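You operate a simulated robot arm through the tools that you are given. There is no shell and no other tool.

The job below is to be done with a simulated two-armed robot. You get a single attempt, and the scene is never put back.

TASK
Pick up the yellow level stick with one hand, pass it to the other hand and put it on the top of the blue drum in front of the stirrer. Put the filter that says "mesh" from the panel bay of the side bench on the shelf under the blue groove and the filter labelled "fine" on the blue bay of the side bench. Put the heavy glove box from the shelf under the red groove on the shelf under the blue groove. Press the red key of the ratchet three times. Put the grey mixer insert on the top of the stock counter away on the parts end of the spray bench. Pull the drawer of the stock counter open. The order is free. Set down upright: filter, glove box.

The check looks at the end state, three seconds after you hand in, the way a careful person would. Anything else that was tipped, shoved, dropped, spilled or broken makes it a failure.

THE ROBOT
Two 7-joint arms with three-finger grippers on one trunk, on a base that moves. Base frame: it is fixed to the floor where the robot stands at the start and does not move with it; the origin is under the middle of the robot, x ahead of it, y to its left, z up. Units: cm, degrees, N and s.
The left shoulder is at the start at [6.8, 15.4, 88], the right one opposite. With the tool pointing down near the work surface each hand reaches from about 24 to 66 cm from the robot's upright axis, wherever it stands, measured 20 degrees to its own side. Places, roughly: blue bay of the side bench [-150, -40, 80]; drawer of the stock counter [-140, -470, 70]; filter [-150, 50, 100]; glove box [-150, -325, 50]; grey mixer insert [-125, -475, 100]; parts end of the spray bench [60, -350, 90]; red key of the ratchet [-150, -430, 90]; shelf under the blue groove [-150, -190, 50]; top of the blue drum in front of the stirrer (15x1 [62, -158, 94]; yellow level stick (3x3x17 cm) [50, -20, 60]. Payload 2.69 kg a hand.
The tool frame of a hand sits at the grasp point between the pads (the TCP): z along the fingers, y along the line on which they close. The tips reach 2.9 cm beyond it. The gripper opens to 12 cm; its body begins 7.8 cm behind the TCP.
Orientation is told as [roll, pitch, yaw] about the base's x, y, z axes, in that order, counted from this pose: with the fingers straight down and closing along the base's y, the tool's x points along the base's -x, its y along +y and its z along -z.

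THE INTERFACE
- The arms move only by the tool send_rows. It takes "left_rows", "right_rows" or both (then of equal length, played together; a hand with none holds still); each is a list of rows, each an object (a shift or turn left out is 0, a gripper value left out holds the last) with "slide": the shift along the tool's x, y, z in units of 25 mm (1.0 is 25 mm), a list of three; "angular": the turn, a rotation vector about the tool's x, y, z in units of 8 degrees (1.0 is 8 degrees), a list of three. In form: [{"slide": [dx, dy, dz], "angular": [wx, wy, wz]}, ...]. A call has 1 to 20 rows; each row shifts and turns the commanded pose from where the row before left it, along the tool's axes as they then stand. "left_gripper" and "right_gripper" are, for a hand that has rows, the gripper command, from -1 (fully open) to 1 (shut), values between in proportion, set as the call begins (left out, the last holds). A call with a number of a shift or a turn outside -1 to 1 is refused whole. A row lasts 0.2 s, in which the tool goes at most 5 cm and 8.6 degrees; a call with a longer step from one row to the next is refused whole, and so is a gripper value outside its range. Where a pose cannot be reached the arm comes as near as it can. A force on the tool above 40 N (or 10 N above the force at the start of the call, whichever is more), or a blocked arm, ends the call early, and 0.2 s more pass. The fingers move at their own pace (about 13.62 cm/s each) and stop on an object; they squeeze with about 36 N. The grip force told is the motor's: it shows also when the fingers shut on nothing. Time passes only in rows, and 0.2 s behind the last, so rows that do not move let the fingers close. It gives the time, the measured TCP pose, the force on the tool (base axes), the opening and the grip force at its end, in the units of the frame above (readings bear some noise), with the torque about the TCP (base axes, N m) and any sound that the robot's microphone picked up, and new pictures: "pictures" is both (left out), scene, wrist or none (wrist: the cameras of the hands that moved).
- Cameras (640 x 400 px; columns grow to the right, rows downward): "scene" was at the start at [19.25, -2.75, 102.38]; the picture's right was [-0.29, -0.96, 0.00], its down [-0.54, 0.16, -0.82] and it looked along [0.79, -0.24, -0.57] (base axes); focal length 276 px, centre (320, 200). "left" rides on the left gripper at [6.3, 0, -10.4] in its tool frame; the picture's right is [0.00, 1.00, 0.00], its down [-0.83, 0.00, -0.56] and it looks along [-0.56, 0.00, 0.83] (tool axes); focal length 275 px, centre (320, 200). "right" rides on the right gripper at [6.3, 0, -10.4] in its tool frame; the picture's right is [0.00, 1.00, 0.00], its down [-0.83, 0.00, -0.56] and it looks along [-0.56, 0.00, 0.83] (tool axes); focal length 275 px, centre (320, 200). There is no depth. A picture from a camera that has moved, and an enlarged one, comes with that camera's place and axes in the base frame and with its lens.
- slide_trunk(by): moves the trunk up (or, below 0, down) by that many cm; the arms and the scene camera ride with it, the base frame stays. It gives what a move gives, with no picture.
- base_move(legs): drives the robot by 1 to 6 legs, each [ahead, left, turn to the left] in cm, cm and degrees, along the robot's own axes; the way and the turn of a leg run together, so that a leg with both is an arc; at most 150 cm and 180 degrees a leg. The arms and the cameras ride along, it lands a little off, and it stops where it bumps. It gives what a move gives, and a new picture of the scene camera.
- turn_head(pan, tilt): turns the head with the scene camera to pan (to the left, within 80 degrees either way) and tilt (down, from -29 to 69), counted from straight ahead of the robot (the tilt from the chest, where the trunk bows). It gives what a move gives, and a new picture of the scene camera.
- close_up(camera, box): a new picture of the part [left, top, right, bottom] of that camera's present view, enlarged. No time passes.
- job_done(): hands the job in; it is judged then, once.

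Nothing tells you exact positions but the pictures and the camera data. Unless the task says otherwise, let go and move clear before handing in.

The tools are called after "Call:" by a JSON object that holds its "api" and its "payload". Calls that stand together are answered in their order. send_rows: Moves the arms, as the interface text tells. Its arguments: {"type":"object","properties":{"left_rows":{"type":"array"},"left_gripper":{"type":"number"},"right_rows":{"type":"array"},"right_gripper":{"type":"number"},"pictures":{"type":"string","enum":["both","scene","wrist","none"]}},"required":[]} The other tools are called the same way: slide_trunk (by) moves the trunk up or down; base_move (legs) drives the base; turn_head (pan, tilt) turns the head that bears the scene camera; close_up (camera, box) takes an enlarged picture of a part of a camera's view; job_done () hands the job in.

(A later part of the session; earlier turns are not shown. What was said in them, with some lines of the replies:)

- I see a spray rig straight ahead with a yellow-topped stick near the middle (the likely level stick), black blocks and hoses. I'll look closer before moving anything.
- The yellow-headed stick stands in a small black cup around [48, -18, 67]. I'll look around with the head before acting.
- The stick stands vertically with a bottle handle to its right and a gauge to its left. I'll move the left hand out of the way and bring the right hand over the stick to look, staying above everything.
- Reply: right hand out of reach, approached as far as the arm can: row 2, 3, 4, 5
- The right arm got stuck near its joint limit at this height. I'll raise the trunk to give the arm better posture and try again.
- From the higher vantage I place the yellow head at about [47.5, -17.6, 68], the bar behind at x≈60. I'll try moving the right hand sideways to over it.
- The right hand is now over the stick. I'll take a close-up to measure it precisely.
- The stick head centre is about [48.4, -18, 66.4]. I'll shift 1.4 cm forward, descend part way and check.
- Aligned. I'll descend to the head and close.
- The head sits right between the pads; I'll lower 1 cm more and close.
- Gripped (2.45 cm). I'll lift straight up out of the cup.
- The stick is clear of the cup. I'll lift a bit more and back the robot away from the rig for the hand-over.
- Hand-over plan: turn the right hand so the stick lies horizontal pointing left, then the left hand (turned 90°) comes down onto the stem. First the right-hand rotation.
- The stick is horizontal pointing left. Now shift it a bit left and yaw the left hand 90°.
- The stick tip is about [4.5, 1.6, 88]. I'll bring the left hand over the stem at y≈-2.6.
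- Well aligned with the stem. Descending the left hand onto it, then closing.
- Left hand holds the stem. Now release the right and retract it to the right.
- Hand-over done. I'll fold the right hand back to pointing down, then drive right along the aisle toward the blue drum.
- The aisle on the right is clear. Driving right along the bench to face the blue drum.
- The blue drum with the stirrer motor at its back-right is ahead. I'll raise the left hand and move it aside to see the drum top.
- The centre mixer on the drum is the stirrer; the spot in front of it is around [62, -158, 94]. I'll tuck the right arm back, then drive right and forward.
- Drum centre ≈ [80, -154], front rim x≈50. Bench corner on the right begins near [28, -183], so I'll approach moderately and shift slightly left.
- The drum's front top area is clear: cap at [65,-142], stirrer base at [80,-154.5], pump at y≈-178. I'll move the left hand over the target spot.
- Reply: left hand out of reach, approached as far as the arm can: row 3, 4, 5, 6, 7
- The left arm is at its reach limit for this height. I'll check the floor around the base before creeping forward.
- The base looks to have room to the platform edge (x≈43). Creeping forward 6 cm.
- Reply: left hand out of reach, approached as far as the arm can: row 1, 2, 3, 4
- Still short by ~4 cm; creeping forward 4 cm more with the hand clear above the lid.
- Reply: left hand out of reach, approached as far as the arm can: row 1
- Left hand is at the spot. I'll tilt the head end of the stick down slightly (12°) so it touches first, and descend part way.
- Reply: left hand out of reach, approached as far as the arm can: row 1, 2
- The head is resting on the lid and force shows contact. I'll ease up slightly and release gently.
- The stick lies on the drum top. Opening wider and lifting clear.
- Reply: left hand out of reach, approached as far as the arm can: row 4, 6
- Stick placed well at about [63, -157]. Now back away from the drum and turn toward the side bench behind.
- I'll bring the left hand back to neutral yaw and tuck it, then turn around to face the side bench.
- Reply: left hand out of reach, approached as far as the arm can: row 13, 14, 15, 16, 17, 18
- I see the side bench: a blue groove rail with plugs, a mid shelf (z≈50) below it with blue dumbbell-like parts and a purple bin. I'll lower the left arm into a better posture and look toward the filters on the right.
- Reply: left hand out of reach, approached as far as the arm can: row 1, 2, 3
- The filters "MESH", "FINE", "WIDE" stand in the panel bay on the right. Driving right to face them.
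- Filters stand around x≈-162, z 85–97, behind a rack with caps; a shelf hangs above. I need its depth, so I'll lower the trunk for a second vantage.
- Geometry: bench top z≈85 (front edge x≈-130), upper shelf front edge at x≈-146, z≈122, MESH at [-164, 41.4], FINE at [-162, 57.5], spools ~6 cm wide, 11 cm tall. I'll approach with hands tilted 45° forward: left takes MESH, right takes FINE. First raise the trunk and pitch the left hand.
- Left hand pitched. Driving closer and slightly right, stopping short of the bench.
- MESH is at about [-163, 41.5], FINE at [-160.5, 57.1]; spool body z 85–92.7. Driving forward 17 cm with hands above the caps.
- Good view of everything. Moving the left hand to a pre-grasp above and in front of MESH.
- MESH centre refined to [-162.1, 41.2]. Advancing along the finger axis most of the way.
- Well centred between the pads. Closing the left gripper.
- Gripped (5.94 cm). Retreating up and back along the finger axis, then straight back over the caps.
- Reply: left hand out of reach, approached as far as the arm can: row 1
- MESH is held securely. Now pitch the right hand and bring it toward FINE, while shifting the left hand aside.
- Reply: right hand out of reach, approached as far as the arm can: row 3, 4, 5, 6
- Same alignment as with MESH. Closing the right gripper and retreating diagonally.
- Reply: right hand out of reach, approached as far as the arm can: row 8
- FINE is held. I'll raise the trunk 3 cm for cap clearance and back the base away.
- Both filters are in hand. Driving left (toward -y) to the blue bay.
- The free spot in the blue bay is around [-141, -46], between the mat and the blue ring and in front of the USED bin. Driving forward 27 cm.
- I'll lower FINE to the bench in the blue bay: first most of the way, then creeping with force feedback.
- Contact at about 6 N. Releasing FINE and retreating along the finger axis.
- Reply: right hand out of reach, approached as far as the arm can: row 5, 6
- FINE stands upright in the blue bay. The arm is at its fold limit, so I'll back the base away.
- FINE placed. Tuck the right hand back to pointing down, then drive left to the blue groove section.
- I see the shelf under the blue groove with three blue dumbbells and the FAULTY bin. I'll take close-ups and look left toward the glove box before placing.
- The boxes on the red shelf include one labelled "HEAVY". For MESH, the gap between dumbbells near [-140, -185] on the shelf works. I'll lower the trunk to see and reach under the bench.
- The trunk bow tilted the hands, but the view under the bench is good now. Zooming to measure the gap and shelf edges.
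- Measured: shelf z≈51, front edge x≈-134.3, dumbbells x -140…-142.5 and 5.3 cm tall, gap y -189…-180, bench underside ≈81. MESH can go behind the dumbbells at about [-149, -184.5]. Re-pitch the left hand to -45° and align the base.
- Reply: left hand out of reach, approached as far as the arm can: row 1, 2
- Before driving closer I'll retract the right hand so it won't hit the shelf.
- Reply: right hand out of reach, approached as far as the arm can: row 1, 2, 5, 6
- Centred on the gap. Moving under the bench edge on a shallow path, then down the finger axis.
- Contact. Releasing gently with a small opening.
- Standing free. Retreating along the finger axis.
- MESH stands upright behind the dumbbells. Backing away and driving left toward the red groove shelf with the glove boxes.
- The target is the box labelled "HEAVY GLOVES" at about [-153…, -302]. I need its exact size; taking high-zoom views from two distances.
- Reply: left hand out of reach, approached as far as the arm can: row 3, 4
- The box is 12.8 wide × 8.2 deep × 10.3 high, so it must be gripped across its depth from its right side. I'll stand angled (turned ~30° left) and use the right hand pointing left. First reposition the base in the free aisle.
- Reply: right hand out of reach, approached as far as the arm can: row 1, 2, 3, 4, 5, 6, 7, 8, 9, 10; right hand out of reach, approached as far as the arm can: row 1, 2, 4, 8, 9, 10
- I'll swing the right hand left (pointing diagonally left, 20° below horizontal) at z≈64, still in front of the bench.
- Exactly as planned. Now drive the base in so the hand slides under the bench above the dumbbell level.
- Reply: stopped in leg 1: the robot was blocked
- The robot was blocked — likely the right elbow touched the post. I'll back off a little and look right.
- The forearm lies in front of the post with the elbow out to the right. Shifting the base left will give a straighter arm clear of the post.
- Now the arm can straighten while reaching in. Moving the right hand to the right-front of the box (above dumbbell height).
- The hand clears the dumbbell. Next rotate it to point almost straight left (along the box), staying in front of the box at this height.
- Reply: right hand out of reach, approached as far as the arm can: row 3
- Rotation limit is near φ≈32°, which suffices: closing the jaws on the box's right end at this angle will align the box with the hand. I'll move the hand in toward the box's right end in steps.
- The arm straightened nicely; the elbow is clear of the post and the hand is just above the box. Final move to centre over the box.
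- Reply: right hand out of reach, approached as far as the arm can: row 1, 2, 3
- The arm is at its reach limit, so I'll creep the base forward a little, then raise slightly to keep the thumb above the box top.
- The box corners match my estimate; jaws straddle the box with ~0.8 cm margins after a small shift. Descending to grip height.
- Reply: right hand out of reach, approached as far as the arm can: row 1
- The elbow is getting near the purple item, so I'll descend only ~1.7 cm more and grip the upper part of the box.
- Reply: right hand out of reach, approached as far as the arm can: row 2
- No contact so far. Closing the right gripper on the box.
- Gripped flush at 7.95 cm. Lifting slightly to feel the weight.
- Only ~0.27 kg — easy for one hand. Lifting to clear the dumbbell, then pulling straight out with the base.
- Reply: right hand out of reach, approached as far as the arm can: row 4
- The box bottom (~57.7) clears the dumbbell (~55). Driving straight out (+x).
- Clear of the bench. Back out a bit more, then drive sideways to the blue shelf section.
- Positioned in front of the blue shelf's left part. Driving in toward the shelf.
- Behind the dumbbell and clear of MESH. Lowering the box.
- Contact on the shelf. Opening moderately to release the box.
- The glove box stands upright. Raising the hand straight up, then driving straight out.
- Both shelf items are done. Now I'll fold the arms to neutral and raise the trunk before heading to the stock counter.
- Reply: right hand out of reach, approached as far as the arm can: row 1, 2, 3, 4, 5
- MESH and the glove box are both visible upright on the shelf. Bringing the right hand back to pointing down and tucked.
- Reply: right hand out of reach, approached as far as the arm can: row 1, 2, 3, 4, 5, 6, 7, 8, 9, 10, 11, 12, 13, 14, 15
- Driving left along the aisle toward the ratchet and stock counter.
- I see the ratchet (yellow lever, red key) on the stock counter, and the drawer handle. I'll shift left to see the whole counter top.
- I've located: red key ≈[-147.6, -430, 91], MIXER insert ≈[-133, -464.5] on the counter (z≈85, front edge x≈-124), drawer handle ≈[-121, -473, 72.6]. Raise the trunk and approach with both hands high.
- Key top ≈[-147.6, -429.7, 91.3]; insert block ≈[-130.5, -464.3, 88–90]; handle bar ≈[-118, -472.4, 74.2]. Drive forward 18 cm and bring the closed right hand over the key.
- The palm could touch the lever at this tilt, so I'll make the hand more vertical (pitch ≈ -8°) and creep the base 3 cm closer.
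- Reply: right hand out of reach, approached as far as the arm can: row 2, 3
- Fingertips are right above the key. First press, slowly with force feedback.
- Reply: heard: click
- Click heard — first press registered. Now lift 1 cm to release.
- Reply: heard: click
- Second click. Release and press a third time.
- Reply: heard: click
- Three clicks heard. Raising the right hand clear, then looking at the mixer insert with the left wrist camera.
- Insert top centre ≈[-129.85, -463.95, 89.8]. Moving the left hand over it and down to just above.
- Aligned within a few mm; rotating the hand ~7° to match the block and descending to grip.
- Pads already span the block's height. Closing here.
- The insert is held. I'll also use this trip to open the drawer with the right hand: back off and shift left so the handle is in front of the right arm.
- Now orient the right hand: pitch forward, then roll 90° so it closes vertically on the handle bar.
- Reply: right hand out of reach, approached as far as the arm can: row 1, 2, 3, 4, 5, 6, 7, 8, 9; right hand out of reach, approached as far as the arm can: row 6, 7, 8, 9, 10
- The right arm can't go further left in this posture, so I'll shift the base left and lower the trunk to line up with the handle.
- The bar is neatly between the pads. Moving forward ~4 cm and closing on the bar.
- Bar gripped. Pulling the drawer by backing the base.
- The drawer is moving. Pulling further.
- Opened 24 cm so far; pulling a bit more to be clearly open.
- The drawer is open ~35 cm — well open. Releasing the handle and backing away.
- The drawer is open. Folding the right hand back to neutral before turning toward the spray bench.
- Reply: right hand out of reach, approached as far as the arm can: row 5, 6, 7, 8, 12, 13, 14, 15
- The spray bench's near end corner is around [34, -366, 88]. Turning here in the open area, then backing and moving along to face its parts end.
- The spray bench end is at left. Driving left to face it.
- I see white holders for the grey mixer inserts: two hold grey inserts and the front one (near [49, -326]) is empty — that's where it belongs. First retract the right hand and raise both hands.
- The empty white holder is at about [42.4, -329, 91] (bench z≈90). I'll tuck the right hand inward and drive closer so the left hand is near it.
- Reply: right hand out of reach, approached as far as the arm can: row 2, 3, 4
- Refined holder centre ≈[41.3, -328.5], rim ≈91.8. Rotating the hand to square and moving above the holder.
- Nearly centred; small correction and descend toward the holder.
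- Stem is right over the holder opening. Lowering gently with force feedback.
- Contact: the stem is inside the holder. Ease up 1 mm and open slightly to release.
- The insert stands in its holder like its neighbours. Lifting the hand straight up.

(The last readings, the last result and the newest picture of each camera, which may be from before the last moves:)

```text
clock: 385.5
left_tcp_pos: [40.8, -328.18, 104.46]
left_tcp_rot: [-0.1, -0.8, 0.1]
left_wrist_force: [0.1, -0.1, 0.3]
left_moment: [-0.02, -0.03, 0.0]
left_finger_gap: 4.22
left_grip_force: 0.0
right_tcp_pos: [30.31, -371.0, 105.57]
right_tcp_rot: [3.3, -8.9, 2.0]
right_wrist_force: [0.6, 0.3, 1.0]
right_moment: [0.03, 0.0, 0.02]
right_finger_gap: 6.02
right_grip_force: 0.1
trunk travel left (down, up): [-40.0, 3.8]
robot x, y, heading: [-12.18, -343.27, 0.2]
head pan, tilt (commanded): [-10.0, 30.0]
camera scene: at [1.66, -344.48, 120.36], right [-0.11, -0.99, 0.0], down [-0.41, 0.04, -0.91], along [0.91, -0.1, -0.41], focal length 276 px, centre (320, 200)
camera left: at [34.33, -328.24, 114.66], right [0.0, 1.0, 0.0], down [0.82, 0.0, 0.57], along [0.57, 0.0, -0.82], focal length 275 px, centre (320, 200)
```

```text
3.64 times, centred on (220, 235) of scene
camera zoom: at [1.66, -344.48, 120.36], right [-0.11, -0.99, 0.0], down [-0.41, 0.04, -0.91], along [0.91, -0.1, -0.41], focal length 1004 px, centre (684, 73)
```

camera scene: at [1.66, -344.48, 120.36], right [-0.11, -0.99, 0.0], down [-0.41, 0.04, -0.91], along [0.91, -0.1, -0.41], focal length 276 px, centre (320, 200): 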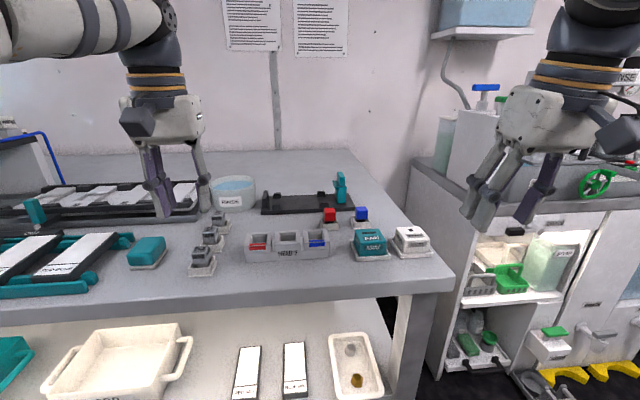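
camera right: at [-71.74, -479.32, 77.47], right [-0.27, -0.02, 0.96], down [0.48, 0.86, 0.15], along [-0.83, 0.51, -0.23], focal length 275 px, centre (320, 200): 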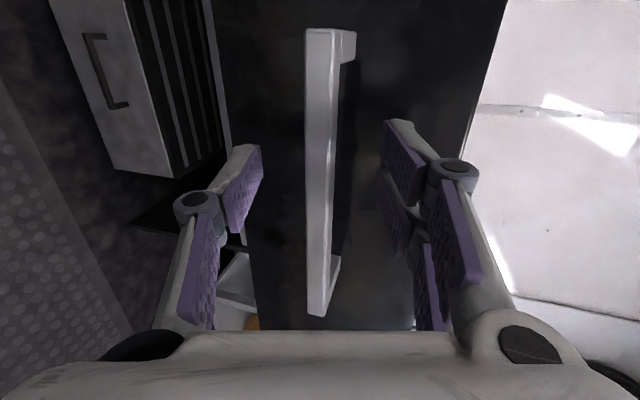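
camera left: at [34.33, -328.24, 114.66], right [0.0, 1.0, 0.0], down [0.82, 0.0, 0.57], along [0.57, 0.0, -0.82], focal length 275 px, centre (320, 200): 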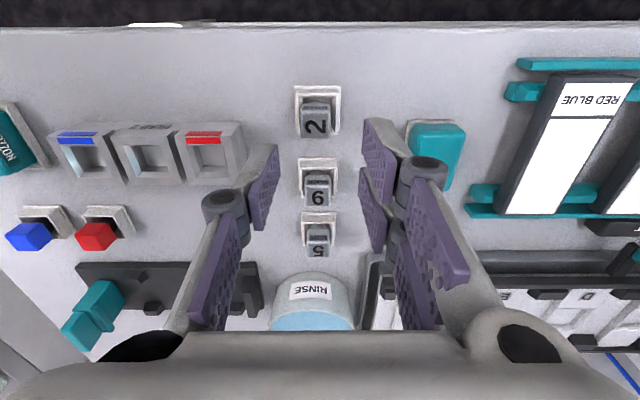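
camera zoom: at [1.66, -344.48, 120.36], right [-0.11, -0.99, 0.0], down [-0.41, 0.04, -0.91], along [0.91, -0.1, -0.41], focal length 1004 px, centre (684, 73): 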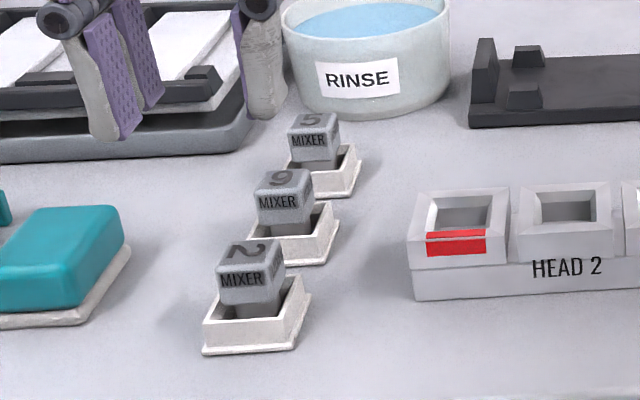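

The mixer insert "2" sits in its holder. Backing away and turning to verify the rest of the scene.

Call:
{"api": "base_move", "payload": {"legs": [[-28, 0, 0], [0, 0, 180]]}}

Call:
{"api": "turn_head", "payload": {"pan": 45, "tilt": 20}}

Call:
{"api": "turn_head", "payload": {"pan": -45, "tilt": 20}}

```text
clock: 394.8
left_tcp_pos: [-94.01, -358.82, 104.46]
left_tcp_rot: [-0.1, -1.0, -179.6]
left_wrist_force: [0.0, 0.6, -0.4]
left_moment: [-0.02, 0.01, 0.03]
left_finger_gap: 4.19
left_grip_force: 0.0
right_tcp_pos: [-83.64, -316.11, 105.52]
right_tcp_rot: [3.3, -8.8, -177.8]
right_wrist_force: [0.7, -0.5, -0.3]
right_moment: [0.01, -0.01, -0.02]
right_finger_gap: 6.0
right_grip_force: 0.0
trunk travel left (down, up): [-40.0, 3.8]
robot x, y, heading: [-40.73, -343.3, -179.7]
head pan, tilt (commanded): [-10.0, 30.0]
camera scene: at [-54.33, -342.68, 120.38], right [0.11, 0.99, 0.0], down [0.4, -0.04, -0.91], along [-0.91, 0.1, -0.41], focal length 276 px, centre (320, 200)
```

scene: 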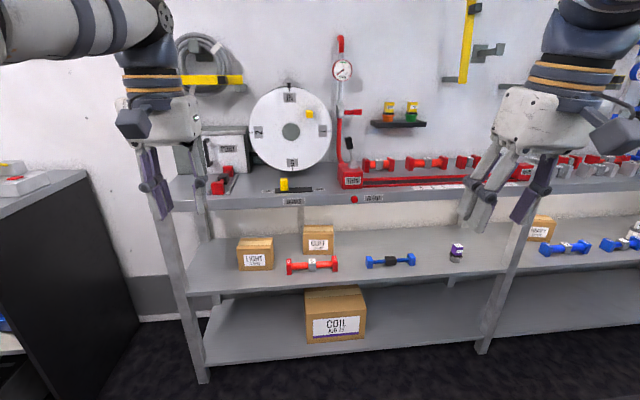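

```text
clock: 396.1
left_tcp_pos: [-93.88, -358.85, 104.57]
left_tcp_rot: [-0.1, -1.0, -179.7]
left_wrist_force: [0.8, -0.3, 0.0]
left_moment: [-0.01, 0.03, -0.03]
left_finger_gap: 4.22
left_grip_force: 0.0
right_tcp_pos: [-83.76, -316.02, 105.46]
right_tcp_rot: [3.2, -8.8, -177.7]
right_wrist_force: [0.7, -1.2, 0.2]
right_moment: [0.04, 0.01, 0.0]
right_finger_gap: 6.0
right_grip_force: 0.0
trunk travel left (down, up): [-40.0, 3.8]
robot x, y, heading: [-41.0, -343.7, -179.6]
head pan, tilt (commanded): [45.0, 20.0]
camera scene: at [-51.68, -350.31, 121.03], right [-0.71, 0.7, 0.0], down [0.24, 0.24, -0.94], along [-0.66, -0.67, -0.34], focal length 276 px, centre (320, 200)
```

scene: 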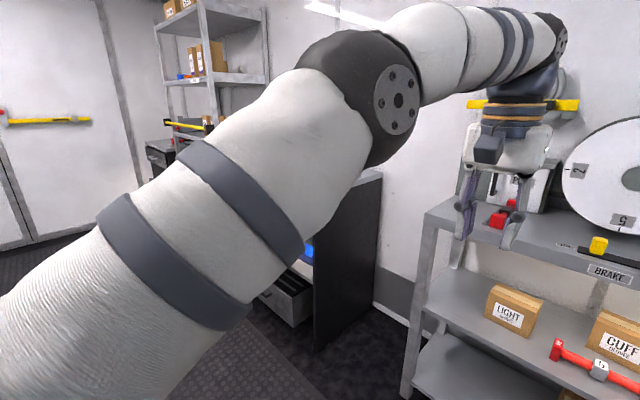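

```text
clock: 397.7
left_tcp_pos: [-93.92, -358.91, 104.42]
left_tcp_rot: [-0.1, -0.9, -179.6]
left_wrist_force: [-0.1, 0.7, 0.5]
left_moment: [-0.03, -0.02, 0.0]
left_finger_gap: 4.2
left_grip_force: 0.1
right_tcp_pos: [-83.72, -316.05, 105.53]
right_tcp_rot: [3.4, -8.8, -177.7]
right_wrist_force: [-1.3, -0.1, -0.8]
right_moment: [-0.06, 0.0, -0.01]
right_finger_gap: 6.0
right_grip_force: 0.1
trunk travel left (down, up): [-40.0, 3.8]
robot x, y, heading: [-40.79, -343.35, -179.7]
head pan, tilt (commanded): [-45.0, 20.0]
camera scene: at [-51.78, -337.15, 121.03], right [0.7, 0.71, 0.0], down [0.24, -0.24, -0.94], along [-0.67, 0.66, -0.34], focal length 276 px, centre (320, 200)
```

scene: 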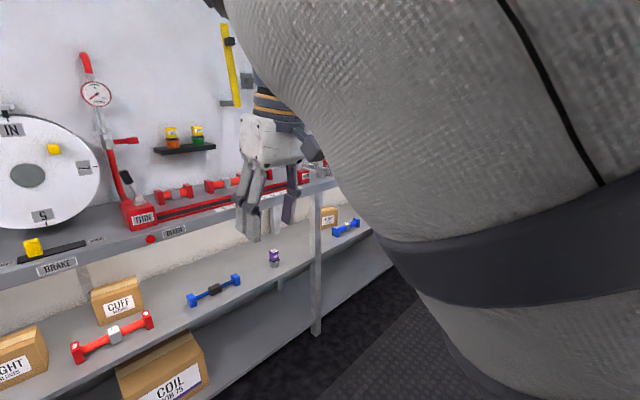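

Everything seen in this last look is in order: the red-groove shelf items are upright. I saw MESH, FINE, the glove box, the level stick and the open drawer in place when I left each one, and the hands are empty and clear. Handing in the job.

Call:
{"api": "job_done", "payload": {}}

```text
The job is handed in.
```

I've handed the job in with every task done. I checked each placement by camera as I left it, but the hand-in gave no verdict.

- **Level stick:** I picked it up with the right hand, passed it to the left and laid it flat on top of the blue drum, in front of the stirrer. I took the stirrer to be the mixer in the middle of the drum.
- **Filters:** "Mesh" stands upright on the shelf under the blue groove, behind the blue dumbbell-shaped parts. "Fine" stands upright in the blue bay.
- **Glove box:** The box labelled "HEAVY GLOVES" stands upright on the shelf under the blue groove. It weighed only about 0.3 kg, so one hand was enough.
- **Ratchet:** I pressed the red key three times and heard a click each time.
- **Mixer insert:** It stands in the empty white holder next to the other two mixer inserts, at the parts end of the spray bench.
- **Drawer:** It is open about 35 cm.

While I was reaching for the glove box, the robot was stopped once. The right forearm probably touched the post between the red and blue shelf sections. I backed off and saw nothing moved. The items on the red-groove shelf were still upright when I looked at the end.

I did not go back at the end to look again at the drum, the blue bay or the drawer.
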